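You operate a simulated robot arm through the tools that you are given. There is no shell and no other tool. Be economical: measure what you need, move in short steps, check, and stop when the job is done.

Carry out the task below with a simulated two-armed robot. There is one attempt and no reset: what you move stays moved.

## Task
Wipe up the spill on the top of the end table with the grey rag there and put it back.

Only the result counts: the job must be done as asked and must still hold three seconds after the hand-in. Knocking over, shifting, dropping, spilling or breaking anything else fails it.

## Robot
Two 7-joint arms with two-finger parallel grippers on one trunk, on a base that drives. Base frame: it is fixed to the floor where the robot stands at the start and does not move with it; the origin is under the middle of the robot, x ahead of it, y to its left, z up; the surface under the hand at the start is at about z = 696. Units: mm, degrees, N and s.
The left shoulder is at the start at [60, 189, 1053], the right one opposite. With the tool pointing down near the work surface each hand reaches from about 100 to 640 mm from the robot's upright axis, wherever it stands, measured 20 degrees to its own side. Payload 3.43 kg a hand.
The tool frame of a hand sits at the grasp point between the pads (the TCP): z along the fingers, y along the line on which they close. The tips reach 30 mm beyond it. Largest opening 94 mm; finger width 28, thickness 10; the body of the gripper, 50 by 96 mm, starts 55 mm behind the TCP.
Orientation is that of the tool frame in the base frame, as [roll, pitch, yaw] about the fixed x, y, z axes, in that order (R = Rz(yaw) Ry(pitch) Rx(roll)). With the fingers straight down and closing along the base's y, the tool's x points along the base's -x, its y along +y and its z along -z.

## Interface
- The arms move only by the tool drive_tool. It takes "left_commands", "right_commands" or both (then of equal length, played together; a hand with none holds still); each is text: rows parted by semicolons, each of 7 numbers parted by spaces: the opening in per cent of the stroke, from 0 (shut) to 100 (fully open), then the shift along the tool's x, y, z in units of 500 mm (1.0 is 500 mm), then the turn, a rotation vector about the tool's x, y, z in units of 180 degrees (1.0 is 180 degrees). In form: grip tx ty tz wx wy wz; .... A call has 1 to 10 rows; each row is the pose to reach, as a shift and turn from the pose commanded when the call began, along the tool's axes at that moment. A call with a number of a shift or a turn outside -1 to 1 is refused whole. Rows are played at 5 a second. More than 50 mm and 8.6 degrees between two rows, or a gripper value outside its range, and nothing of the call is played. A pose out of reach is approached as far as the arm can. The call stops where the force on the tool passes 40 N (or 10 N more than at its start, if that is more) or the arm is blocked; 0.2 s more then pass. The fingers move at their own pace (about 153 mm/s each) and stop on an object; they squeeze with about 21 N. The grip force told is the motor's: it shows also when the fingers shut on nothing. Time passes only in rows, and 0.2 s behind the last, so rows that repeat a pose let the fingers close. The reply holds the time, the measured pose of the TCP, the force on the tool along the base axes, the opening and the grip force, in the units named above and with some noise, with the torque about the TCP (base axes, N m) and any sound that the robot's microphone picked up.
- Cameras (640 x 400 px; columns grow to the right, rows downward): "scene" is now at [6.5, 27.9, 1593.5]; the picture's right is [0.38, -0.93, 0.00], its down [-0.77, -0.31, -0.56] and it looks along [0.52, 0.21, -0.83] (base axes); focal length 286 px, centre (320, 200). "left" rides on the left gripper at [76, -14, -102] in its tool frame; the picture's right is [0.18, 0.98, 0.00], its down [-0.75, 0.14, -0.64] and it looks along [-0.63, 0.12, 0.77] (tool axes); focal length 243 px, centre (320, 200). "right" rides on the right gripper at [76, 14, -102] in its tool frame; the picture's right is [-0.18, 0.98, 0.00], its down [-0.75, -0.14, -0.64] and it looks along [-0.63, -0.12, 0.77] (tool axes); focal length 243 px, centre (320, 200). There is no depth. A picture from a camera that has moved, and an enlarged one, comes with that camera's place and axes in the base frame and with its lens.
- get_image(camera): a new picture of that camera. It takes no simulated time.
- raise_lower(by): slides the trunk up (or, below 0, down) by that many mm; the arms and the scene camera ride with it, the base frame stays. It gives what a move gives, with no picture.
- base_move(legs): drives the robot by 1 to 6 legs, each [ahead, left, turn to the left] in mm, mm and degrees, along the robot's own axes; the way and the turn of a leg run together, so that a leg with both is an arc; at most 1500 mm and 180 degrees a leg. The arms and the cameras ride along, it lands a little off, and it stops where it bumps. It gives what a move gives.
- head_to(pan, tilt): turns the head with the scene camera to pan (to the left, within 86 degrees either way) and tilt (down, from -29 to 69), counted from straight ahead of the robot. It gives what a move gives.
- zoom(camera, box): a new picture of the part [left, top, right, bottom] of that camera's present view, enlarged. It takes no simulated time.
- finish_job(): hands the job in; it is judged then, once.

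Work in short steps. Places have to be worked out from the pictures, the camera data and where the tool is seen: move nearer, look again, correct. Check each grasp and each placing, and mend what went wrong. You have 120 turns and 100 pictures in all, those below and enlarged ones among them. Open the grippers and draw the arms clear of the work before you hand the job in, unless the task says otherwise; then end with one line.

The tools are called after "Request:" as a command line: name --argument value ..., lists and objects as JSON in quotes. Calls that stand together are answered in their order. drive_tool: Moves the arms, as the interface text tells. Its arguments: {"type":"object","properties":{"left_commands":{"type":"string"},"right_commands":{"type":"string"}},"required":[]} The other tools are called the same way: raise_lower (by) slides the trunk up or down; base_move (legs) drives the base; head_to (pan, tilt) turns the head that bears the scene camera; get_image (camera) takes a picture; zoom (camera, box) takes an enlarged picture of a part of a camera's view; finish_job () hands the job in.

At the start:

```text
clock: 0.0
left_tool_pos: [373.7, 452.6, 937.2]
left_ee_rot: [-179.9, 0.0, 180.0]
left_force: [-0.4, -1.0, 0.4]
left_moment: [-0.03, 0.02, 0.0]
left_opening: 94.1
left_gripper_force: 0.1
right_tool_pos: [349.6, 10.3, 912.6]
right_ee_rot: [-180.0, 0.0, -180.0]
right_force: [0.6, -0.1, 0.2]
right_moment: [-0.01, 0.02, 0.0]
right_opening: 94.0
right_gripper_force: 0.1
trunk travel left (down, up): [-725.0, 265.0]
robot x, y, heading: [-0.1, 1.8, 0.2]
head pan, tilt: [22.1, 56.0]
```

scene: 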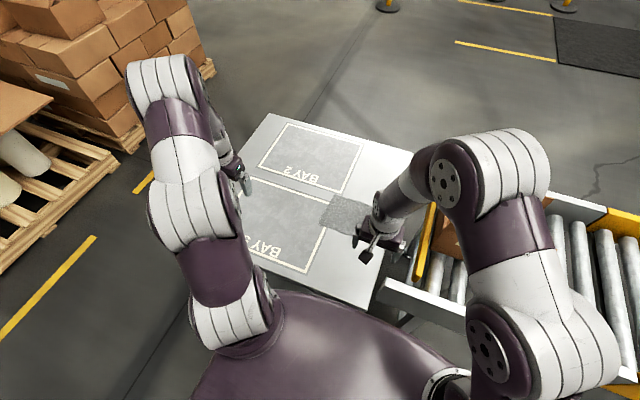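
right: 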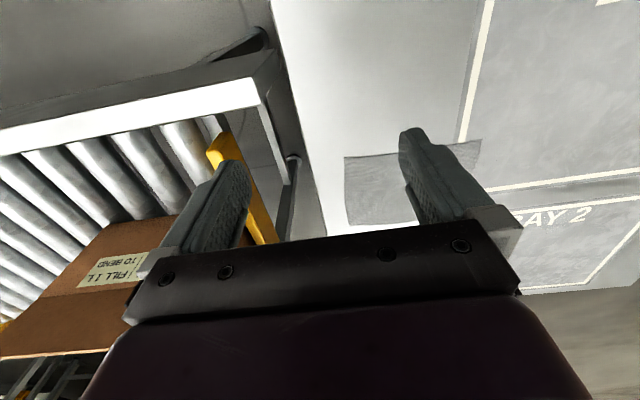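
left: 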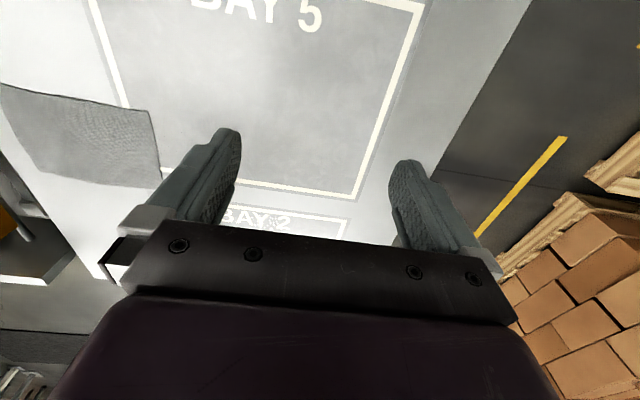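

The table shows two marked bays and the grey rag near the right side; the spill isn't evident yet. I zoom in on the table.

Request:
zoom --camera "scene" --box '[220, 100, 440, 310]'

Request:
zoom --camera "left" --box '[0, 0, 500, 260]'

```text
1.90 times, centred on (330, 205) of scene
camera zoom: at [6.5, 27.9, 1593.5], right [0.38, -0.93, 0.0], down [-0.77, -0.31, -0.56], along [0.52, 0.21, -0.83], focal length 544 px, centre (301, 190)
```

zoom: 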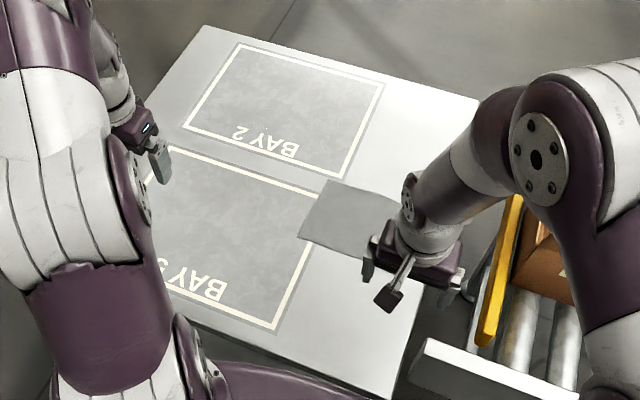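

```text
1.28 times, centred on (250, 130) of left
camera zoom: at [299.5, 439.3, 1041.3], right [-0.18, 0.98, 0.0], down [0.75, 0.14, 0.64], along [0.63, 0.12, -0.77], focal length 311 px, centre (410, 290)
```

zoom: 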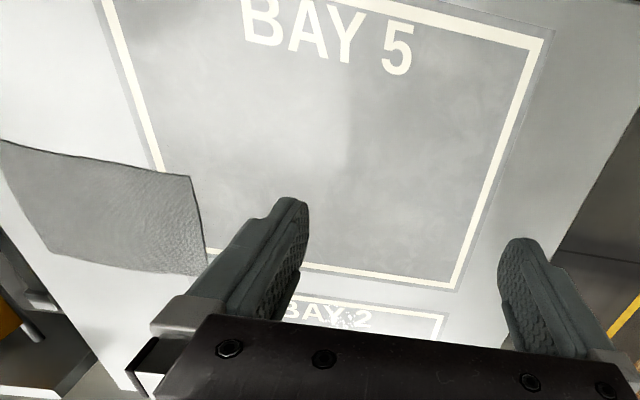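

A speckled patch appears near "BAY 2". I zoom further on that area from several cameras.

Request:
zoom --camera "left" --box '[200, 190, 380, 300]'

Request:
zoom --camera "scene" --box '[255, 110, 375, 200]'

Request:
zoom --camera "scene" --box '[230, 180, 390, 300]'

```text
3.56 times, centred on (290, 245) of left
camera zoom: at [299.5, 439.3, 1041.3], right [-0.18, 0.98, 0.0], down [0.75, 0.14, 0.64], along [0.63, 0.12, -0.77], focal length 863 px, centre (427, 40)
```

zoom: 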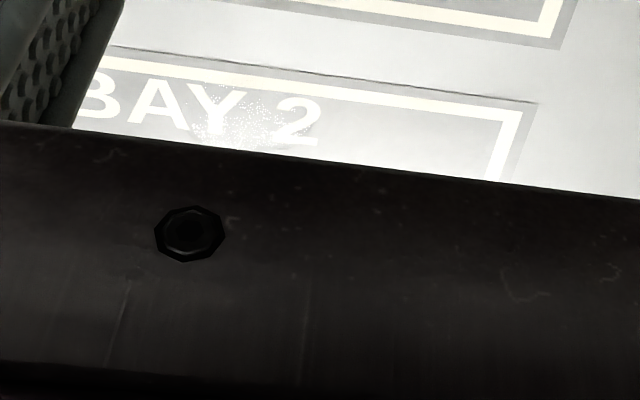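

```text
4.44 times, centred on (315, 155) of scene
camera zoom: at [6.5, 27.9, 1593.5], right [0.38, -0.93, 0.0], down [-0.77, -0.31, -0.56], along [0.52, 0.21, -0.83], focal length 1269 px, centre (342, 400)
```

zoom: 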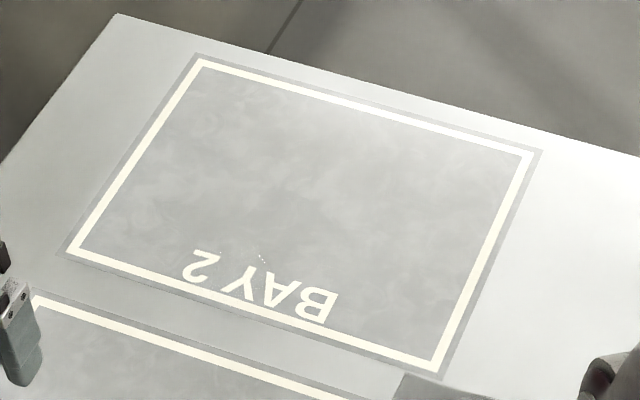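

```text
3.33 times, centred on (310, 240) of scene
camera zoom: at [6.5, 27.9, 1593.5], right [0.38, -0.93, 0.0], down [-0.77, -0.31, -0.56], along [0.52, 0.21, -0.83], focal length 952 px, centre (353, 67)
```

zoom: 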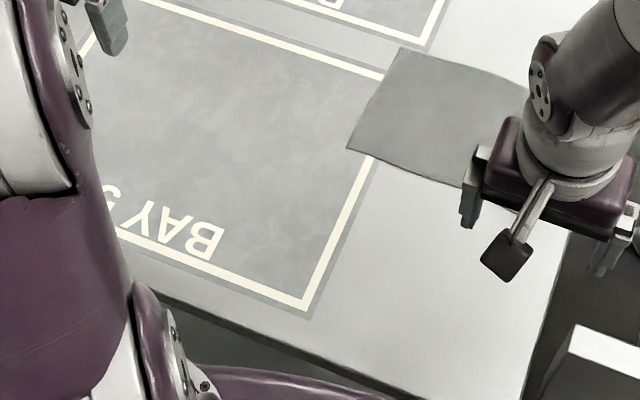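

Spill seems a clear puddle near "BAY 2", around (680, 395). I move the left hand forward for a closer look, and the head down to see base clearance.

Request:
drive_tool --left_commands "100 -0.1 0 0 0 0 0; 100 -0.2 0 0 0 0 0; 100 -0.3 0 0 0 0 0; 100 -0.4 0 0 0 0 0; 100 -0.4 0 0 0 0 0"

Request:
get_image --camera "left"

Request:
head_to --pan 0 --tilt 69

Request:
get_image --camera "scene"

```text
clock: 1.2
left_tool_pos: [542.6, 439.7, 929.8]
left_ee_rot: [180.0, 0.0, -180.0]
left_force: [0.5, -0.7, 0.3]
left_moment: [0.01, 0.01, 0.0]
left_opening: 94.1
left_gripper_force: 0.0
left hand out of reach, approached as far as the arm can: row 4, 5
right_tool_pos: [349.2, 10.6, 912.0]
right_ee_rot: [-180.0, 0.1, -179.9]
right_force: [-0.4, 0.8, -0.4]
right_moment: [0.0, -0.01, 0.01]
right_opening: 94.1
right_gripper_force: 0.2
trunk travel left (down, up): [-725.0, 265.0]
robot x, y, heading: [-0.3, -0.8, 0.1]
head pan, tilt: [22.1, 56.0]
```

```text
91 pictures are left
camera left: at [466.7, 426.4, 1032.6], right [-0.18, 0.98, 0.0], down [0.75, 0.14, 0.64], along [0.63, 0.12, -0.77], focal length 243 px, centre (320, 200)
```

left: 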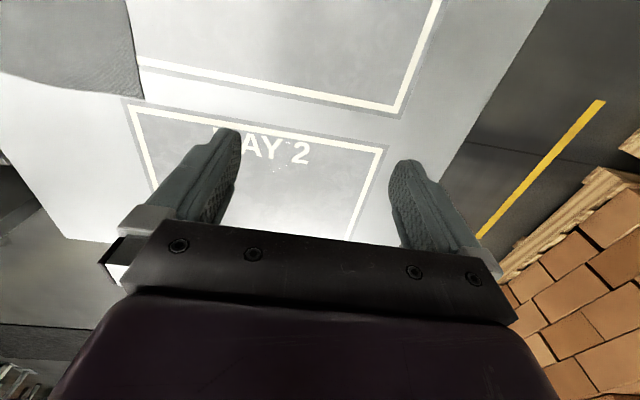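

```text
clock: 2.1
left_tool_pos: [542.8, 440.2, 929.9]
left_ee_rot: [-180.0, 0.1, -180.0]
left_force: [0.5, -0.4, 0.3]
left_moment: [-0.01, 0.01, -0.01]
left_opening: 94.0
left_gripper_force: 0.0
right_tool_pos: [350.0, 10.3, 912.1]
right_ee_rot: [180.0, 0.0, 180.0]
right_force: [-0.5, 0.6, -0.3]
right_moment: [0.02, -0.05, -0.02]
right_opening: 93.9
right_gripper_force: 0.1
trunk travel left (down, up): [-725.0, 265.0]
robot x, y, heading: [-5.0, 1.5, -0.0]
head pan, tilt: [0.0, 68.8]
```

```text
90 pictures are left
camera scene: at [-3.4, 1.3, 1579.3], right [0.0, -1.0, 0.0], down [-0.93, 0.0, -0.36], along [0.36, 0.0, -0.93], focal length 286 px, centre (320, 200)
```

scene: 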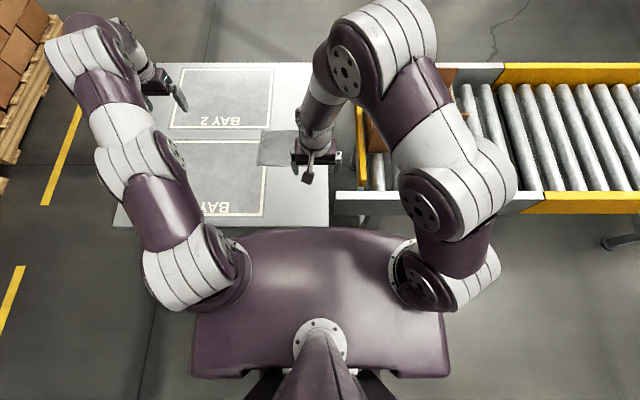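

The left camera shows glints near the "2". I zoom in on this.

Request:
zoom --camera "left" --box '[220, 90, 400, 240]'

Request:
zoom --camera "scene" --box '[150, 50, 340, 230]'

```text
2.67 times, centred on (310, 165) of left
camera zoom: at [467.1, 426.6, 1032.4], right [-0.18, 0.98, 0.0], down [0.75, 0.14, 0.64], along [0.63, 0.12, -0.77], focal length 647 px, centre (347, 293)
```

zoom: 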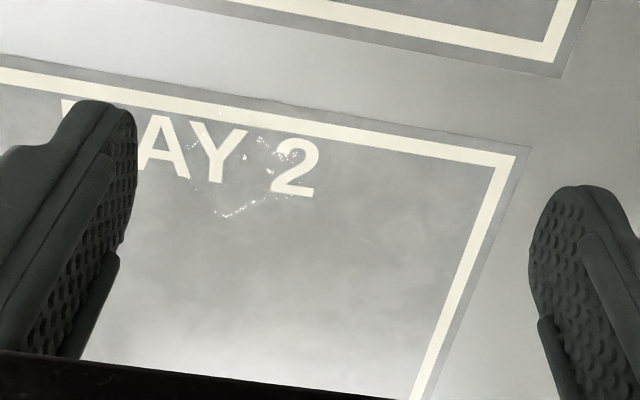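

```text
2.22 times, centred on (245, 140) of scene
camera zoom: at [-3.4, 1.3, 1579.3], right [0.0, -1.0, 0.0], down [-0.93, 0.0, -0.36], along [0.36, 0.0, -0.93], focal length 634 px, centre (487, 333)
```

zoom: 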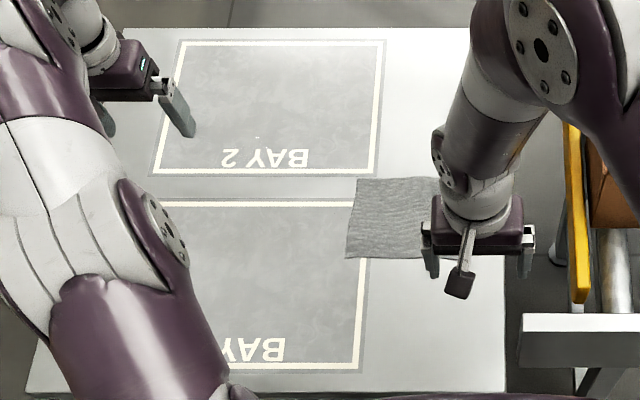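

The spill's glinting outline sits around (625–700, 370–430), centre ≈(660, 400); the rag occupies x 464–612, y 80–220. Reaching the spill is too far from here, so I'll grasp the rag with the left hand from here, then drive round to the table's left side. First I move the right arm clear and the left hand over the rag.

Request:
drive_tool --right_commands "100 0 -0.04 -0.08 0 0 0; 100 0 -0.08 -0.16 0 0 0; 100 0 -0.12 -0.22 0 0 0; 100 0 -0.16 -0.28 0 0 0; 100 0 -0.2 -0.3 0 0 0; 100 0 -0.2 -0.3 0 0 0"

Request:
drive_tool --left_commands "100 0.02 -0.09 0 0 0 0; 100 0.04 -0.18 0 0 0 0; 100 0.06 -0.27 0 0 0 0; 100 0.08 -0.36 0 0 0 0; 100 0.1 -0.44 0 0 0 0; 100 0.1 -0.44 0 0 0 0"

Request:
get_image --camera "left"

Request:
get_image --camera "scene"

```text
clock: 3.5
left_tool_pos: [542.8, 440.1, 927.9]
left_ee_rot: [-180.0, 0.0, 179.9]
left_force: [0.0, 0.3, -0.8]
left_moment: [0.01, -0.01, -0.03]
left_opening: 94.0
left_gripper_force: 0.0
right_tool_pos: [349.6, -89.5, 1062.0]
right_ee_rot: [-179.9, 0.0, -180.0]
right_force: [-0.2, -0.4, -0.2]
right_moment: [0.01, -0.03, -0.01]
right_opening: 94.0
right_gripper_force: 0.1
trunk travel left (down, up): [-725.0, 265.0]
robot x, y, heading: [-3.7, 1.6, 0.1]
head pan, tilt: [0.0, 68.8]
```

```text
clock: 4.9
left_tool_pos: [496.2, 221.6, 929.1]
left_ee_rot: [180.0, 0.0, 179.9]
left_force: [0.3, -0.2, -0.1]
left_moment: [-0.05, -0.02, 0.02]
left_opening: 94.1
left_gripper_force: 0.1
right_tool_pos: [349.2, -87.1, 1063.8]
right_ee_rot: [-180.0, 0.0, 180.0]
right_force: [0.7, 0.1, 0.2]
right_moment: [0.0, -0.02, 0.0]
right_opening: 93.9
right_gripper_force: 0.1
trunk travel left (down, up): [-725.0, 265.0]
robot x, y, heading: [-0.9, -1.5, 0.1]
head pan, tilt: [0.0, 68.8]
```

```text
87 pictures are left
camera left: at [419.3, 208.6, 1031.9], right [-0.18, 0.98, 0.0], down [0.75, 0.14, 0.64], along [0.63, 0.12, -0.77], focal length 243 px, centre (320, 200)
```

left: 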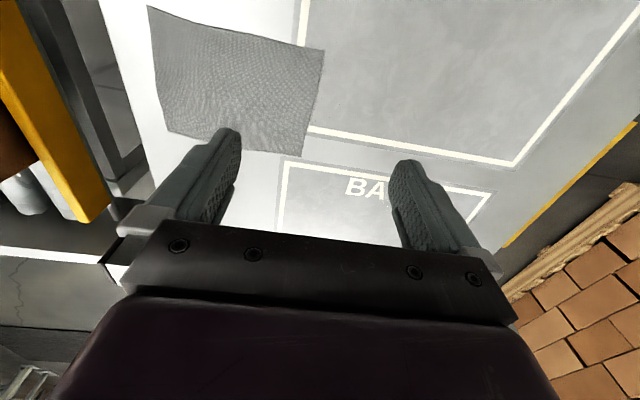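

```text
86 pictures are left
camera scene: at [-3.1, 1.9, 1579.3], right [0.0, -1.0, 0.0], down [-0.93, 0.0, -0.36], along [0.36, 0.0, -0.93], focal length 286 px, centre (320, 200)
```

scene: 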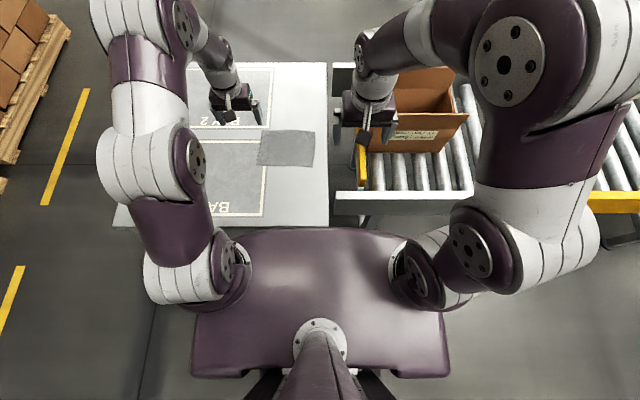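

The rag's corners work out to x 464–610, y 20–220, so centre ≈(538, 121). I move above it and descend part way.

Request:
drive_tool --left_commands "60 -0.04 -0.08 0 0 0 0; 60 -0.084 -0.16 0 0 0 0; 60 -0.084 -0.2 0.08 0 0 0; 60 -0.084 -0.2 0.16 0 0 0; 60 -0.084 -0.2 0.24 0 0 0; 60 -0.084 -0.2 0.32 0 0 0; 60 -0.084 -0.2 0.35 0 0 0; 60 -0.084 -0.2 0.35 0 0 0"

Request:
get_image --camera "left"

Request:
zoom --camera "scene" --box '[200, 60, 360, 180]'

```text
clock: 6.7
left_tool_pos: [535.4, 118.8, 754.0]
left_ee_rot: [180.0, 0.0, 180.0]
left_force: [0.1, -0.1, 0.0]
left_moment: [-0.05, 0.0, -0.01]
left_opening: 56.5
left_gripper_force: 0.1
right_tool_pos: [349.2, -88.1, 1063.4]
right_ee_rot: [179.9, 0.0, 180.0]
right_force: [0.0, 0.4, -0.1]
right_moment: [0.04, -0.01, -0.01]
right_opening: 94.0
right_gripper_force: 0.1
trunk travel left (down, up): [-725.0, 265.0]
robot x, y, heading: [-1.8, 2.2, 0.1]
head pan, tilt: [0.0, 68.8]
```

```text
85 pictures are left
camera left: at [459.8, 105.6, 858.1], right [-0.18, 0.98, 0.0], down [0.75, 0.14, 0.64], along [0.63, 0.12, -0.77], focal length 243 px, centre (320, 200)
```

left: 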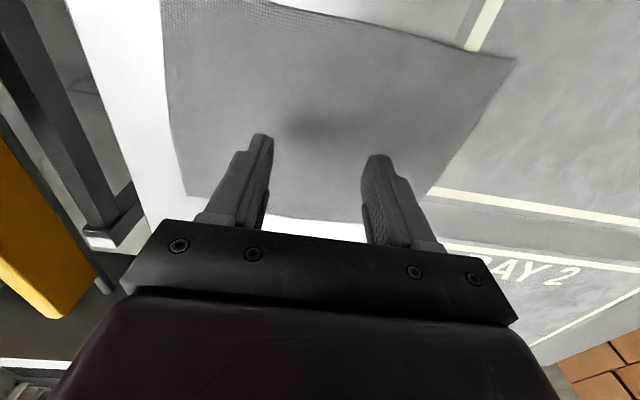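

```text
3.33 times, centred on (280, 120) of scene
camera zoom: at [-3.5, 1.0, 1579.3], right [0.0, -1.0, 0.0], down [-0.93, 0.0, -0.36], along [0.36, 0.0, -0.93], focal length 952 px, centre (453, 467)
```

zoom: 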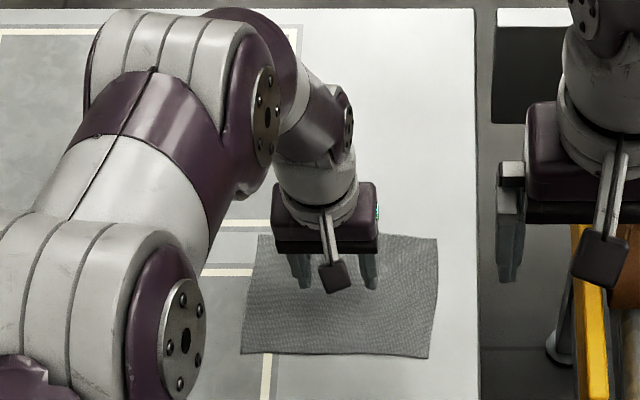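

The fingers are centred over the rag. I lower until the tips touch the cloth.

Request:
drive_tool --left_commands "60 0 0 0.02 0 0 0; 60 0 0 0.036 0 0 0; 60 0 0 0.046 0 0 0; 60 0 0 0.052 0 0 0; 60 0 0 0.052 0 0 0"

```text
clock: 7.9
left_tool_pos: [534.9, 119.4, 728.1]
left_ee_rot: [-180.0, 0.0, 179.9]
left_force: [0.3, -0.3, -0.3]
left_moment: [0.01, 0.0, 0.01]
left_opening: 56.5
left_gripper_force: 0.0
right_tool_pos: [349.5, -88.5, 1061.0]
right_ee_rot: [180.0, 0.0, -180.0]
right_force: [0.0, 0.9, -0.2]
right_moment: [-0.01, 0.02, 0.02]
right_opening: 93.9
right_gripper_force: 0.1
trunk travel left (down, up): [-725.0, 265.0]
robot x, y, heading: [-1.4, 4.7, -0.1]
head pan, tilt: [0.0, 68.8]
```

No contact yet; continue down in millimetre steps.

Request:
drive_tool --left_commands "60 0 0 0.002 0 0 0; 60 0 0 0.004 0 0 0; 60 0 0 0.006 0 0 0; 60 0 0 0.008 0 0 0; 60 0 0 0.008 0 0 0"

```text
clock: 9.1
left_tool_pos: [534.5, 119.9, 727.5]
left_ee_rot: [-180.0, 0.5, -180.0]
left_force: [-0.3, 3.6, 37.5]
left_moment: [0.18, 0.27, -0.02]
left_opening: 56.2
left_gripper_force: 0.0
right_tool_pos: [346.5, -88.5, 1064.8]
right_ee_rot: [-180.0, 0.3, -180.0]
right_force: [0.2, -0.9, 0.2]
right_moment: [0.01, 0.0, -0.02]
right_opening: 93.9
right_gripper_force: 0.1
trunk travel left (down, up): [-725.0, 265.0]
robot x, y, heading: [-2.3, -2.9, 0.1]
head pan, tilt: [0.0, 68.8]
```

Contact at TCP z ≈ 727.5 with 37 N. I ease off slightly and close the fingers to gather the cloth.

Request:
drive_tool --left_commands "60 0 0 -0.0055 0 0 0; 40 0 0 -0.0055 0 0 0; 20 0 0 -0.0055 0 0 0; 0 0 0 -0.0055 0 0 0; 0 0 0 -0.0055 0 0 0; 0 0 0 -0.0055 0 0 0"

Request:
get_image --camera "left"

```text
clock: 10.5
left_tool_pos: [534.5, 119.7, 728.1]
left_ee_rot: [180.0, 0.1, 180.0]
left_force: [-1.8, -0.6, 19.5]
left_moment: [-0.05, 0.1, -0.03]
left_opening: 3.0
left_gripper_force: 20.8
right_tool_pos: [347.4, -89.7, 1063.1]
right_ee_rot: [180.0, 0.1, -180.0]
right_force: [-0.3, 0.0, -0.4]
right_moment: [0.01, -0.03, -0.05]
right_opening: 94.0
right_gripper_force: 0.0
trunk travel left (down, up): [-725.0, 265.0]
robot x, y, heading: [-1.4, -0.0, -0.0]
head pan, tilt: [0.0, 68.8]
```

```text
83 pictures are left
camera left: at [457.4, 105.8, 830.3], right [-0.18, 0.98, 0.0], down [0.75, 0.14, 0.64], along [0.63, 0.12, -0.77], focal length 243 px, centre (320, 200)
```

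left: 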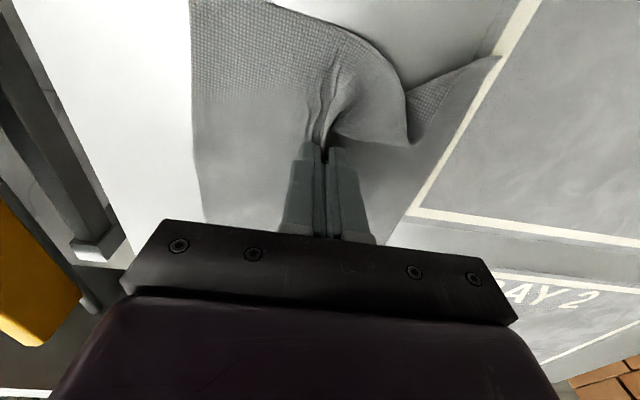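

The cloth is pinched (opening 3 mm, 21 N). I lift it straight up and check.

Request:
drive_tool --left_commands "0 0 0 -0.04 0 0 0; 0 0 0 -0.1 0 0 0; 0 0 0 -0.18 0 0 0; 0 0 0 -0.26 0 0 0; 0 0 0 -0.34 0 0 0; 0 0 0 -0.42 0 0 0; 0 0 0 -0.42 0 0 0"

Request:
get_image --camera "left"

Request:
zoom --camera "scene" --box '[140, 50, 360, 230]'

```text
clock: 12.1
left_tool_pos: [536.9, 118.5, 935.6]
left_ee_rot: [180.0, -0.2, -179.9]
left_force: [0.8, 0.6, -0.2]
left_moment: [-0.01, 0.0, -0.01]
left_opening: 2.9
left_gripper_force: 21.3
right_tool_pos: [350.1, -89.6, 1063.6]
right_ee_rot: [-180.0, 0.0, -179.9]
right_force: [0.3, 0.7, 0.0]
right_moment: [-0.01, 0.02, 0.02]
right_opening: 94.1
right_gripper_force: 0.1
trunk travel left (down, up): [-725.0, 265.0]
robot x, y, heading: [-1.8, 0.3, -0.2]
head pan, tilt: [0.0, 68.8]
```

```text
82 pictures are left
camera left: at [461.4, 106.8, 1040.1], right [-0.18, 0.98, 0.0], down [0.75, 0.14, 0.64], along [0.63, 0.12, -0.77], focal length 243 px, centre (320, 200)
```

left: 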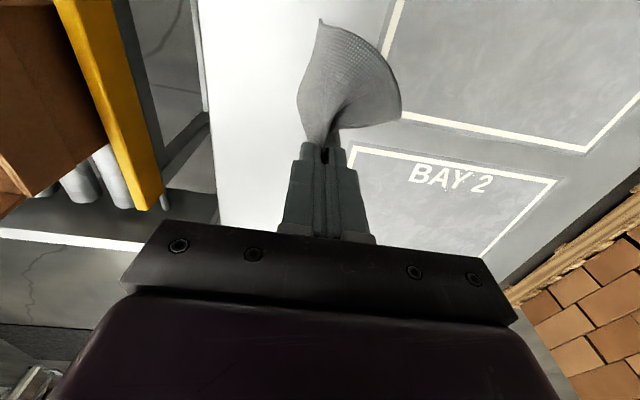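

```text
2.22 times, centred on (250, 140) of scene
camera zoom: at [-2.8, 1.1, 1579.3], right [0.0, -1.0, 0.0], down [-0.93, 0.0, -0.36], along [0.36, 0.0, -0.93], focal length 634 px, centre (476, 333)
```

zoom: 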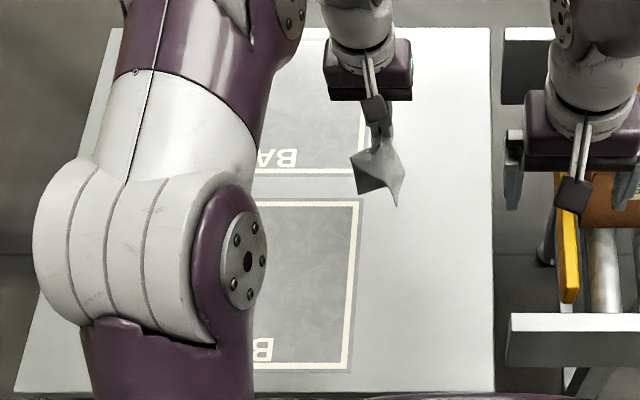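

The rag is held, hanging freely. Before driving round to the left side I look left to check that the way is clear.

Request:
head_to --pan 70 --tilt 35

Request:
get_image --camera "scene"

```text
clock: 13.5
left_tool_pos: [536.7, 120.3, 937.6]
left_ee_rot: [-180.0, 0.0, 180.0]
left_force: [-0.3, -0.4, 0.0]
left_moment: [-0.01, -0.02, 0.0]
left_opening: 2.7
left_gripper_force: 20.7
right_tool_pos: [350.2, -88.8, 1062.6]
right_ee_rot: [-180.0, 0.0, -180.0]
right_force: [0.4, 0.0, 0.5]
right_moment: [-0.01, -0.03, -0.01]
right_opening: 94.0
right_gripper_force: 0.1
trunk travel left (down, up): [-725.0, 265.0]
robot x, y, heading: [3.2, 2.7, -0.2]
head pan, tilt: [70.0, 35.0]
```

```text
80 pictures are left
camera scene: at [-29.1, 83.8, 1622.9], right [0.94, -0.34, 0.0], down [-0.2, -0.54, -0.82], along [0.28, 0.77, -0.57], focal length 286 px, centre (320, 200)
```

scene: 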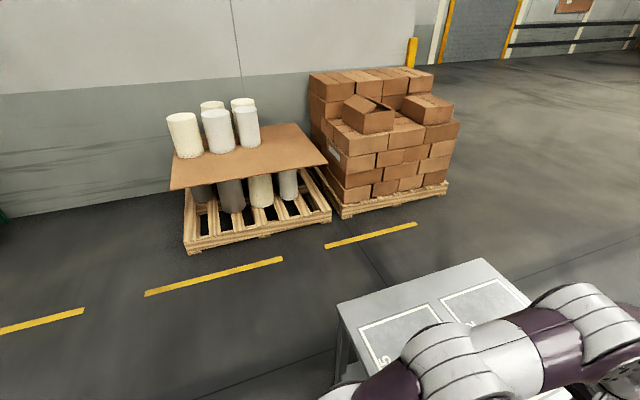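

The lane between the table (edge y≈660) and pallets (y≈1850) is clear. I drive: back a bit, left, forward, then turn right in place.

Request:
base_move --legs '[[-100, 0, 0], [0, 1250, 0], [570, 0, 0], [0, 0, -90]]'

Request:
head_to --pan 0 --tilt 56

Request:
get_image --camera "scene"

```text
clock: 27.1
left_tool_pos: [584.3, 709.5, 936.8]
left_ee_rot: [179.9, 0.0, 89.9]
left_force: [0.5, -0.2, -0.4]
left_moment: [-0.02, -0.02, 0.01]
left_opening: 3.1
left_gripper_force: 21.1
right_tool_pos: [375.7, 897.0, 1062.6]
right_ee_rot: [-180.0, 0.0, 90.0]
right_force: [0.1, -0.6, -0.6]
right_moment: [0.0, 0.0, 0.03]
right_opening: 93.8
right_gripper_force: 0.0
trunk travel left (down, up): [-725.0, 265.0]
robot x, y, heading: [463.8, 1248.7, -90.0]
head pan, tilt: [70.0, 35.0]
```

```text
clock: 28.6
left_tool_pos: [583.8, 708.7, 936.7]
left_ee_rot: [180.0, 0.1, 89.9]
left_force: [0.8, -0.5, 0.3]
left_moment: [0.01, 0.0, 0.04]
left_opening: 2.8
left_gripper_force: 21.0
right_tool_pos: [375.9, 897.4, 1062.9]
right_ee_rot: [180.0, -0.1, 89.8]
right_force: [0.7, 0.1, -0.8]
right_moment: [0.04, -0.03, -0.01]
right_opening: 93.8
right_gripper_force: 0.1
trunk travel left (down, up): [-725.0, 265.0]
robot x, y, heading: [463.6, 1247.8, -90.0]
head pan, tilt: [0.0, 56.0]
```

```text
79 pictures are left
camera scene: at [466.3, 1235.8, 1593.5], right [-1.0, 0.0, 0.0], down [0.0, 0.83, -0.56], along [0.0, -0.56, -0.83], focal length 286 px, centre (320, 200)
```

scene: 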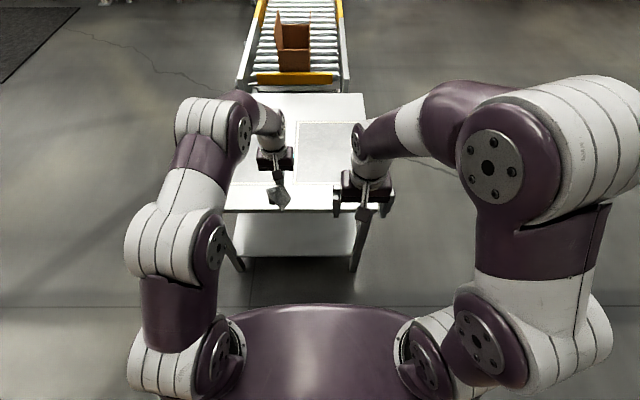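

Facing the table's left edge (y≈670). I drive ahead 315 mm to the same standoff as at the start and look.

Request:
base_move --legs '[[315, 0, 0]]'

Request:
get_image --camera "scene"

Request:
get_image --camera "left"

Request:
get_image --camera "right"

```text
clock: 30.6
left_tool_pos: [579.4, 396.1, 937.1]
left_ee_rot: [-179.9, 0.0, 89.5]
left_force: [-0.4, 0.8, 0.0]
left_moment: [0.02, -0.03, 0.03]
left_opening: 2.9
left_gripper_force: 20.6
right_tool_pos: [372.0, 584.9, 1063.4]
right_ee_rot: [-180.0, -0.1, 89.5]
right_force: [0.6, 0.6, 0.1]
right_moment: [0.01, 0.03, 0.01]
right_opening: 93.9
right_gripper_force: 0.1
trunk travel left (down, up): [-725.0, 265.0]
robot x, y, heading: [463.1, 930.1, -90.8]
head pan, tilt: [0.0, 56.0]
```

```text
78 pictures are left
camera scene: at [464.3, 922.7, 1593.5], right [-1.0, 0.01, 0.0], down [0.01, 0.83, -0.56], along [-0.01, -0.56, -0.83], focal length 286 px, centre (320, 200)
```

scene: 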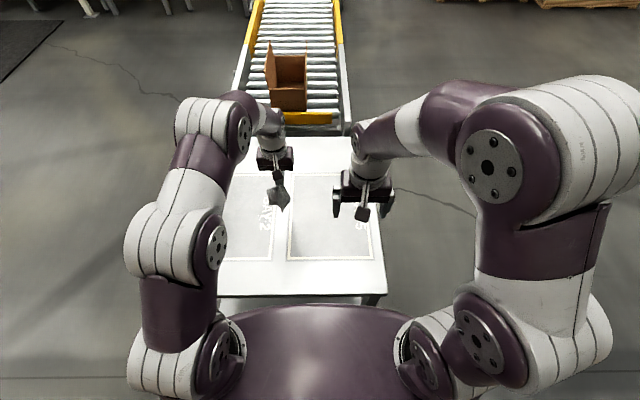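

```text
77 pictures are left
camera left: at [566.2, 472.3, 1039.9], right [0.98, 0.18, 0.0], down [0.13, -0.76, 0.64], along [0.11, -0.63, -0.77], focal length 243 px, centre (320, 200)
```

left: 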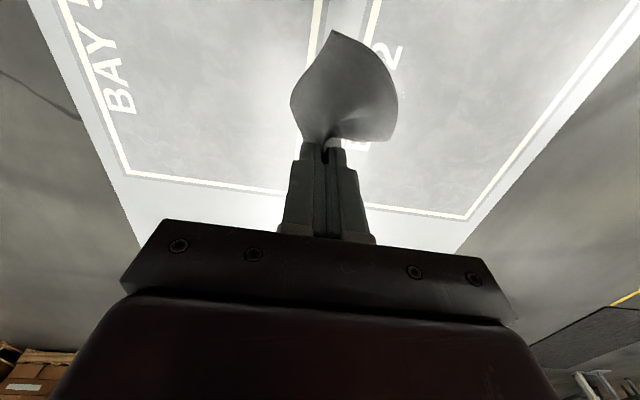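

```text
76 pictures are left
camera right: at [388.0, 661.7, 1166.1], right [0.98, -0.19, 0.0], down [-0.15, -0.75, 0.64], along [-0.12, -0.63, -0.77], focal length 243 px, centre (320, 200)
```

right: 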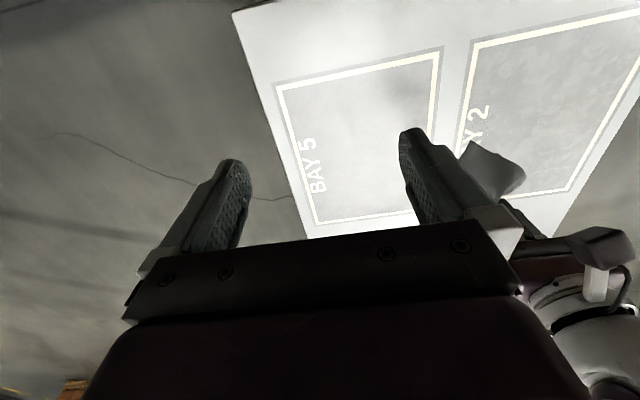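

I zoom to confirm the spill's extent from this side.

Request:
zoom --camera "scene" --box '[215, 160, 305, 270]'

Request:
zoom --camera "left" --box '[300, 0, 520, 220]'

```text
3.64 times, centred on (260, 215) of scene
camera zoom: at [464.3, 922.7, 1593.5], right [-1.0, 0.01, 0.0], down [0.01, 0.83, -0.56], along [-0.01, -0.56, -0.83], focal length 1038 px, centre (538, 146)
```

zoom: 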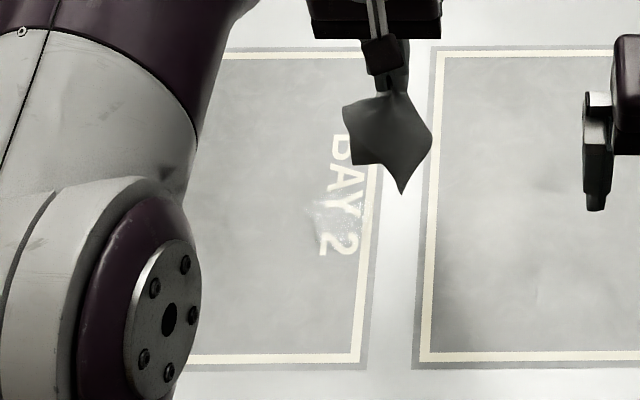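

```text
1.82 times, centred on (410, 110) of left
camera zoom: at [566.2, 472.3, 1039.9], right [0.98, 0.18, 0.0], down [0.13, -0.76, 0.64], along [0.11, -0.63, -0.77], focal length 441 px, centre (156, 364)
```

zoom: 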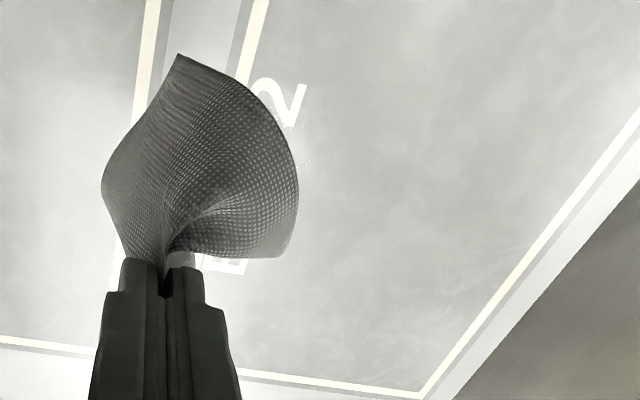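

The spill is centred near (652, 400), about 70–80 mm wide. I move the rag above it and lower to near the surface.

Request:
drive_tool --left_commands "0 0 0.08 0 0 0 0; 0 0.008 0.15 0 0 0 0; 0 0.008 0.15 0.09 0 0 0; 0 0.008 0.15 0.18 0 0 0; 0 0.008 0.15 0.27 0 0 0; 0 0.008 0.15 0.35 0 0 0; 0 0.008 0.15 0.39 0 0 0; 0 0.008 0.15 0.39 0 0 0"

Request:
get_image --camera "left"

```text
clock: 32.5
left_tool_pos: [654.4, 397.8, 743.4]
left_ee_rot: [-180.0, 0.0, 89.5]
left_force: [0.1, -0.1, 0.3]
left_moment: [0.02, -0.04, 0.06]
left_opening: 3.1
left_gripper_force: 20.4
right_tool_pos: [371.0, 584.7, 1063.1]
right_ee_rot: [-180.0, 0.0, 89.5]
right_force: [0.3, -0.2, -0.3]
right_moment: [0.02, 0.0, -0.01]
right_opening: 94.1
right_gripper_force: 0.0
trunk travel left (down, up): [-725.0, 265.0]
robot x, y, heading: [462.7, 932.7, -90.5]
head pan, tilt: [0.0, 56.0]
```

```text
73 pictures are left
camera left: at [641.5, 475.3, 845.7], right [0.98, 0.18, 0.0], down [0.13, -0.75, 0.64], along [0.11, -0.63, -0.77], focal length 243 px, centre (320, 200)
```

left: 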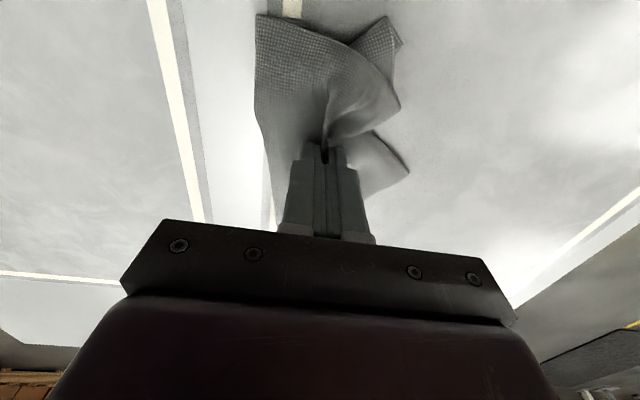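

The rag is splayed over the spill. I lower to light contact pressure.

Request:
drive_tool --left_commands "0 0 0 0.015 0 0 0; 0 0 0 0.026 0 0 0; 0 0 0 0.029 0 0 0; 0 0 0 0.031 0 0 0; 0 0 0 0.031 0 0 0"

```text
clock: 33.6
left_tool_pos: [654.2, 398.5, 729.3]
left_ee_rot: [-180.0, 0.3, 89.6]
left_force: [2.4, -2.6, 20.7]
left_moment: [0.07, 0.03, 0.01]
left_opening: 3.0
left_gripper_force: 20.8
right_tool_pos: [371.2, 586.4, 1064.5]
right_ee_rot: [179.9, 0.1, 89.6]
right_force: [-0.5, -0.7, -0.3]
right_moment: [0.01, 0.04, 0.01]
right_opening: 93.8
right_gripper_force: 0.1
trunk travel left (down, up): [-725.0, 265.0]
robot x, y, heading: [459.7, 928.7, -90.5]
head pan, tilt: [0.0, 56.0]
```

Contact at ~20 N. I start wiping strokes along y across the spill.

Request:
drive_tool --left_commands "0 0.05 0 -0.001 0 0 0; 0 0.1 0 -0.001 0 0 0; 0 0.14 0 -0.001 0 0 0; 0 0.07 0 -0.001 0 0 0; 0 0 0 -0.001 0 0 0; 0 -0.07 0 -0.001 0 0 0; 0 -0.12 0 -0.001 0 0 0; 0 -0.12 0.045 -0.001 0 0 0; 0 -0.06 0.045 -0.001 0 0 0; 0 0 0.045 -0.001 0 0 0"

Request:
get_image --camera "left"

```text
clock: 34.5
left_tool_pos: [653.7, 460.4, 729.1]
left_ee_rot: [179.9, -0.3, 89.5]
left_force: [-2.7, 8.7, 29.3]
left_moment: [0.4, 0.19, 0.02]
left_opening: 2.8
left_gripper_force: 20.9
right_tool_pos: [370.6, 587.0, 1064.3]
right_ee_rot: [-179.9, 0.0, 89.5]
right_force: [0.6, -0.8, -0.1]
right_moment: [0.04, 0.0, -0.02]
right_opening: 93.9
right_gripper_force: 0.2
trunk travel left (down, up): [-725.0, 265.0]
robot x, y, heading: [465.0, 934.4, -90.4]
head pan, tilt: [0.0, 56.0]
stopped in row 4 (left hand): the force on the tool passed its limit at 64 N (the readings are from after the stop); the commanded pose is now the measured one
```

```text
72 pictures are left
camera left: at [640.5, 537.2, 832.3], right [0.98, 0.17, 0.0], down [0.13, -0.76, 0.64], along [0.11, -0.63, -0.77], focal length 243 px, centre (320, 200)
```

left: 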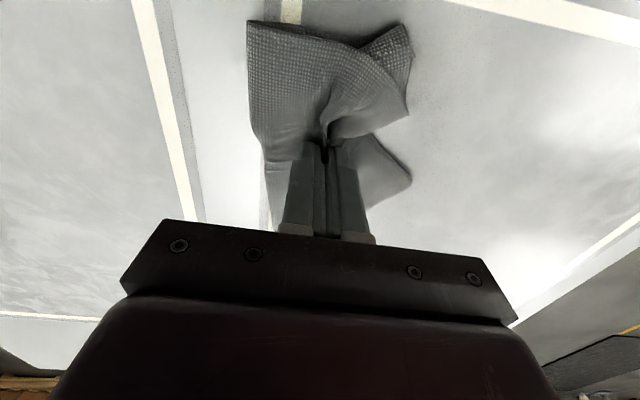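

Pressure plus the fast reversal tripped the limit. I continue lighter and slower, back along −y.

Request:
drive_tool --left_commands "0 -0.01 0 0 0 0 0; 0 -0.035 0 0 0 0 0; 0 -0.065 0 0 0 0 0; 0 -0.095 0 0 0 0 0; 0 -0.125 0 0 0 0 0; 0 -0.155 0 0 0 0 0; 0 -0.185 0 0 0 0 0; 0 -0.215 0 0 0 0 0; 0 -0.24 0 0 0 0 0; 0 -0.25 0 0 0 0 0"

```text
clock: 36.8
left_tool_pos: [652.7, 338.3, 729.0]
left_ee_rot: [179.8, -0.2, 89.4]
left_force: [0.2, 10.8, 33.7]
left_moment: [0.45, 0.11, -0.04]
left_opening: 2.8
left_gripper_force: 21.0
right_tool_pos: [370.9, 589.0, 1062.8]
right_ee_rot: [179.8, 0.3, 89.5]
right_force: [0.0, -1.7, -0.2]
right_moment: [-0.03, -0.03, 0.02]
right_opening: 94.0
right_gripper_force: 0.0
trunk travel left (down, up): [-725.0, 265.0]
robot x, y, heading: [462.1, 933.0, -90.3]
head pan, tilt: [0.0, 56.0]
```

Good stroke but 34 N is high; I lift ~1 mm, step +x 22 mm, and stroke back +y.

Request:
drive_tool --left_commands "0 0 0 -0.002 0 0 0; 0 0.005 0.022 -0.002 0 0 0; 0 0.01 0.044 -0.002 0 0 0; 0 0.04 0.044 -0.002 0 0 0; 0 0.075 0.044 -0.002 0 0 0; 0 0.11 0.044 -0.002 0 0 0; 0 0.145 0.044 -0.002 0 0 0; 0 0.18 0.044 -0.002 0 0 0; 0 0.215 0.044 -0.002 0 0 0; 0 0.25 0.044 -0.002 0 0 0"

Request:
drive_tool --left_commands "0 0 0.022 0 0 0 0; 0 -0.005 0.044 0 0 0 0; 0 -0.035 0.044 0 0 0 0; 0 -0.07 0.044 0 0 0 0; 0 -0.105 0.044 0 0 0 0; 0 -0.14 0.044 0 0 0 0; 0 -0.175 0.044 0 0 0 0; 0 -0.21 0.044 0 0 0 0; 0 -0.24 0.044 0 0 0 0; 0 -0.25 0.044 0 0 0 0"

```text
clock: 39.0
left_tool_pos: [675.2, 461.1, 728.1]
left_ee_rot: [179.9, -0.4, 89.5]
left_force: [0.3, -9.3, 30.2]
left_moment: [-0.12, 0.12, 0.04]
left_opening: 3.2
left_gripper_force: 20.7
right_tool_pos: [370.1, 586.5, 1063.2]
right_ee_rot: [179.9, 0.2, 89.5]
right_force: [-0.1, -0.5, 0.2]
right_moment: [0.0, -0.04, 0.0]
right_opening: 94.2
right_gripper_force: 0.0
trunk travel left (down, up): [-725.0, 265.0]
robot x, y, heading: [462.0, 931.5, -90.5]
head pan, tilt: [0.0, 56.0]
```

```text
clock: 39.6
left_tool_pos: [695.8, 458.3, 728.4]
left_ee_rot: [-180.0, -0.8, 89.4]
left_force: [-3.7, 9.4, 30.6]
left_moment: [0.35, 0.2, -0.01]
left_opening: 2.7
left_gripper_force: 20.9
right_tool_pos: [372.0, 588.1, 1064.7]
right_ee_rot: [179.9, 0.2, 89.5]
right_force: [0.3, -0.6, 0.4]
right_moment: [-0.03, 0.01, 0.0]
right_opening: 93.9
right_gripper_force: 0.1
trunk travel left (down, up): [-725.0, 265.0]
robot x, y, heading: [462.8, 933.9, -90.5]
head pan, tilt: [0.0, 56.0]
stopped in row 3 (left hand): the force on the tool passed its limit at 47 N (the readings are from after the stop); the commanded pose is now the measured one
```

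Still ~30 N; I lift 1.5 mm more for the next −y stroke at x≈697.

Request:
drive_tool --left_commands "0 0 0 -0.003 0 0 0; 0 -0.01 0 -0.003 0 0 0; 0 -0.035 0 -0.003 0 0 0; 0 -0.065 0 -0.003 0 0 0; 0 -0.095 0 -0.003 0 0 0; 0 -0.125 0 -0.003 0 0 0; 0 -0.155 0 -0.003 0 0 0; 0 -0.185 0 -0.003 0 0 0; 0 -0.215 0 -0.003 0 0 0; 0 -0.24 0 -0.003 0 0 0"

Request:
get_image --camera "left"

Request:
zoom --camera "scene" --box '[215, 160, 305, 270]'

```text
clock: 41.8
left_tool_pos: [694.3, 338.6, 729.2]
left_ee_rot: [-179.9, -0.8, 89.5]
left_force: [0.7, 7.1, 24.5]
left_moment: [0.29, 0.08, 0.02]
left_opening: 2.8
left_gripper_force: 20.8
right_tool_pos: [370.3, 588.4, 1063.7]
right_ee_rot: [-179.9, 0.1, 89.4]
right_force: [-0.2, -0.3, -0.7]
right_moment: [0.01, 0.01, 0.04]
right_opening: 93.9
right_gripper_force: 0.2
trunk travel left (down, up): [-725.0, 265.0]
robot x, y, heading: [465.1, 931.9, -90.9]
head pan, tilt: [0.0, 56.0]
```

```text
71 pictures are left
camera left: at [681.7, 414.3, 832.9], right [0.98, 0.18, 0.0], down [0.13, -0.76, 0.63], along [0.11, -0.62, -0.77], focal length 243 px, centre (320, 200)
```

left: 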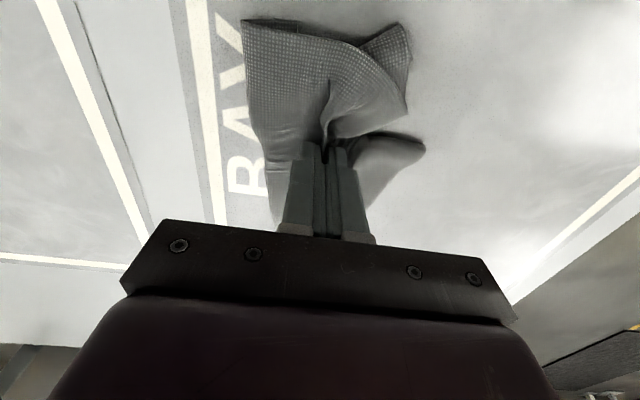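

```text
3.64 times, centred on (260, 215) of scene
camera zoom: at [462.8, 927.6, 1593.6], right [-1.0, 0.01, 0.0], down [0.01, 0.83, -0.56], along [0.0, -0.56, -0.83], focal length 1038 px, centre (538, 146)
```

zoom: 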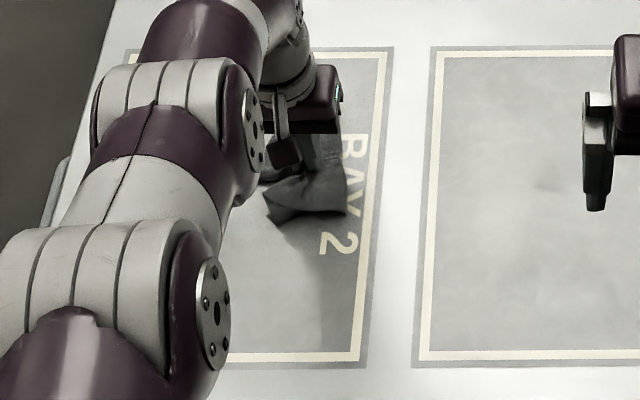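

Glints near the "2" are gone on that side. I hop over to x≈632 and do strokes on the other half.

Request:
drive_tool --left_commands "0 0 0 -0.03 0 0 0; 0 0 -0.06 -0.03 0 0 0; 0 0 -0.125 -0.03 0 0 0; 0 0 -0.125 -0.006 0 0 0; 0 0.01 -0.125 -0.002 0 0 0; 0 0.04 -0.125 -0.002 0 0 0; 0 0.075 -0.125 -0.002 0 0 0; 0 0.11 -0.125 -0.002 0 0 0; 0 0.145 -0.125 -0.002 0 0 0; 0 0.18 -0.125 -0.002 0 0 0"

Request:
drive_tool --left_commands "0 0.03 0 -0.001 0 0 0; 0 0.06 0 -0.001 0 0 0; 0 0.06 -0.02 -0.001 0 0 0; 0 0.055 -0.044 -0.001 0 0 0; 0 0.04 -0.044 -0.001 0 0 0; 0 0.01 -0.044 -0.001 0 0 0; 0 -0.025 -0.044 -0.001 0 0 0; 0 -0.06 -0.044 -0.001 0 0 0; 0 -0.095 -0.044 -0.001 0 0 0; 0 -0.13 -0.044 -0.001 0 0 0"

```text
clock: 44.0
left_tool_pos: [633.5, 428.3, 728.5]
left_ee_rot: [180.0, -1.0, 89.5]
left_force: [0.1, -1.5, 7.0]
left_moment: [0.01, -0.06, 0.01]
left_opening: 3.0
left_gripper_force: 21.1
right_tool_pos: [372.7, 585.0, 1062.6]
right_ee_rot: [179.9, 0.1, 89.5]
right_force: [0.9, -0.4, 0.1]
right_moment: [0.01, -0.02, 0.02]
right_opening: 94.0
right_gripper_force: 0.0
trunk travel left (down, up): [-725.0, 265.0]
robot x, y, heading: [464.4, 936.9, -90.2]
head pan, tilt: [0.0, 56.0]
```

```text
clock: 46.2
left_tool_pos: [610.6, 363.4, 729.4]
left_ee_rot: [-179.9, -1.0, 89.5]
left_force: [-0.5, 1.1, 2.0]
left_moment: [0.02, -0.01, 0.0]
left_opening: 2.8
left_gripper_force: 21.2
right_tool_pos: [371.7, 584.7, 1063.6]
right_ee_rot: [-180.0, 0.0, 89.6]
right_force: [0.5, 0.2, 0.5]
right_moment: [0.04, -0.01, 0.01]
right_opening: 94.1
right_gripper_force: 0.0
trunk travel left (down, up): [-725.0, 265.0]
robot x, y, heading: [465.9, 934.3, -90.4]
head pan, tilt: [0.0, 56.0]
```

Pressure is light now (2 N). I press ~1.5 mm more and do cross strokes along x over the middle.

Request:
drive_tool --left_commands "0 0 0.01 0.003 0 0 0; 0 0 0.04 0.003 0 0 0; 0 0 0.075 0.003 0 0 0; 0 0 0.11 0.003 0 0 0; 0 0 0.145 0.003 0 0 0; 0 0 0.18 0.003 0 0 0; 0 0.02 0.18 0.003 0 0 0; 0 0.044 0.175 0.003 0 0 0; 0 0.044 0.15 0.003 0 0 0; 0 0.044 0.115 0.003 0 0 0"

Request:
drive_tool --left_commands "0 0 -0.035 0 0 0 0; 0 0 -0.07 0 0 0 0; 0 0 -0.105 0 0 0 0; 0 0 -0.13 0 0 0 0; 0 0.02 -0.135 0 0 0 0; 0 0.044 -0.13 0 0 0 0; 0 0.044 -0.1 0 0 0 0; 0 0.044 -0.065 0 0 0 0; 0 0.044 -0.03 0 0 0 0; 0 0.044 0.005 0 0 0 0"

Request:
drive_tool --left_commands "0 0 0.035 0 0 0 0; 0 0 0.06 0 0 0 0; 0 0.02 0.065 0 0 0 0; 0 0.044 0.06 0 0 0 0; 0 0.044 0.03 0 0 0 0; 0 0.044 -0.005 0 0 0 0; 0 0.044 -0.04 0 0 0 0; 0 0.044 -0.075 0 0 0 0; 0 0.044 -0.11 0 0 0 0; 0 0.044 -0.13 0 0 0 0"

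```text
clock: 48.4
left_tool_pos: [670.2, 386.2, 728.0]
left_ee_rot: [-180.0, -0.7, 89.5]
left_force: [4.7, 0.3, 25.3]
left_moment: [0.0, -0.32, 0.0]
left_opening: 2.9
left_gripper_force: 21.0
right_tool_pos: [371.2, 586.4, 1064.3]
right_ee_rot: [-180.0, 0.1, 89.5]
right_force: [0.5, 0.4, 0.1]
right_moment: [0.03, -0.03, -0.02]
right_opening: 93.9
right_gripper_force: 0.2
trunk travel left (down, up): [-725.0, 265.0]
robot x, y, heading: [463.4, 931.3, -90.6]
head pan, tilt: [0.0, 56.0]
```

```text
clock: 50.6
left_tool_pos: [670.1, 409.0, 728.1]
left_ee_rot: [179.9, -0.8, 89.6]
left_force: [-6.6, 0.7, 33.2]
left_moment: [0.06, 0.07, 0.05]
left_opening: 2.9
left_gripper_force: 20.8
right_tool_pos: [370.1, 588.0, 1064.5]
right_ee_rot: [179.8, 0.2, 89.5]
right_force: [0.3, 0.6, 0.9]
right_moment: [0.0, -0.01, 0.04]
right_opening: 94.0
right_gripper_force: 0.1
trunk travel left (down, up): [-725.0, 265.0]
robot x, y, heading: [460.7, 934.6, -90.5]
head pan, tilt: [0.0, 56.0]
```

```text
clock: 52.8
left_tool_pos: [607.6, 430.7, 727.3]
left_ee_rot: [-180.0, -0.8, 89.4]
left_force: [6.3, 0.4, 27.9]
left_moment: [0.01, -0.27, 0.02]
left_opening: 2.7
left_gripper_force: 20.9
right_tool_pos: [370.6, 586.9, 1063.6]
right_ee_rot: [180.0, 0.1, 89.5]
right_force: [0.6, -0.2, -0.2]
right_moment: [-0.01, 0.06, -0.01]
right_opening: 93.8
right_gripper_force: 0.0
trunk travel left (down, up): [-725.0, 265.0]
robot x, y, heading: [463.7, 930.7, -90.7]
head pan, tilt: [0.0, 56.0]
```

Well covered. I lift the rag straight up and inspect the spot.

Request:
drive_tool --left_commands "0 0 0 -0.05 0 0 0; 0 0 0 -0.13 0 0 0; 0 0 0 -0.21 0 0 0; 0 0 0 -0.29 0 0 0; 0 0 0 -0.37 0 0 0; 0 0 -0.09 -0.4 0 0 0; 0 0 -0.18 -0.4 0 0 0; 0 0 -0.25 -0.4 0 0 0; 0 0 -0.25 -0.4 0 0 0"

Request:
get_image --camera "left"

Request:
zoom --camera "scene" --box '[215, 160, 305, 270]'

```text
clock: 54.8
left_tool_pos: [481.2, 425.7, 927.0]
left_ee_rot: [-179.9, -1.0, 89.5]
left_force: [-1.0, 0.4, 0.0]
left_moment: [-0.01, 0.0, 0.03]
left_opening: 2.9
left_gripper_force: 21.0
right_tool_pos: [371.6, 585.5, 1063.5]
right_ee_rot: [180.0, 0.0, 89.5]
right_force: [0.2, -0.2, 0.3]
right_moment: [0.01, 0.01, 0.02]
right_opening: 93.9
right_gripper_force: 0.1
trunk travel left (down, up): [-725.0, 265.0]
robot x, y, heading: [462.4, 933.9, -90.6]
head pan, tilt: [0.0, 56.0]
```

```text
69 pictures are left
camera left: at [468.3, 501.4, 1032.3], right [0.98, 0.18, 0.0], down [0.14, -0.77, 0.63], along [0.11, -0.62, -0.78], focal length 243 px, centre (320, 200)
```

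left: 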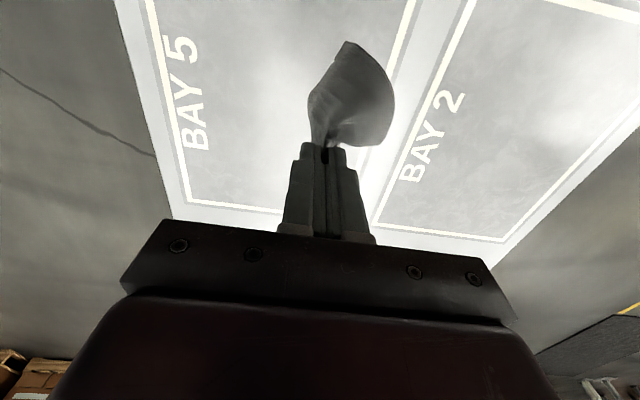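

```text
3.64 times, centred on (260, 215) of scene
camera zoom: at [464.6, 922.9, 1593.5], right [-1.0, 0.01, 0.0], down [0.01, 0.83, -0.56], along [-0.01, -0.56, -0.83], focal length 1038 px, centre (538, 146)
```

zoom: 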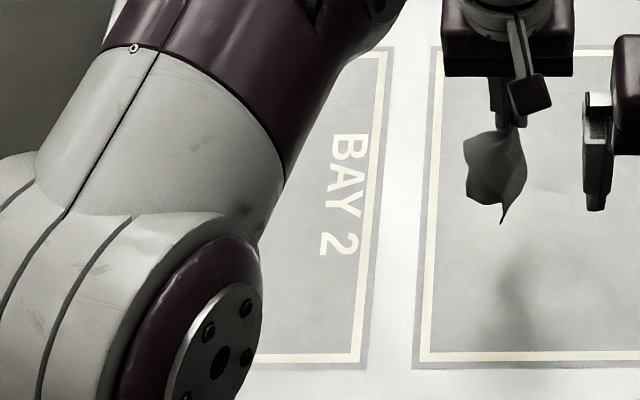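

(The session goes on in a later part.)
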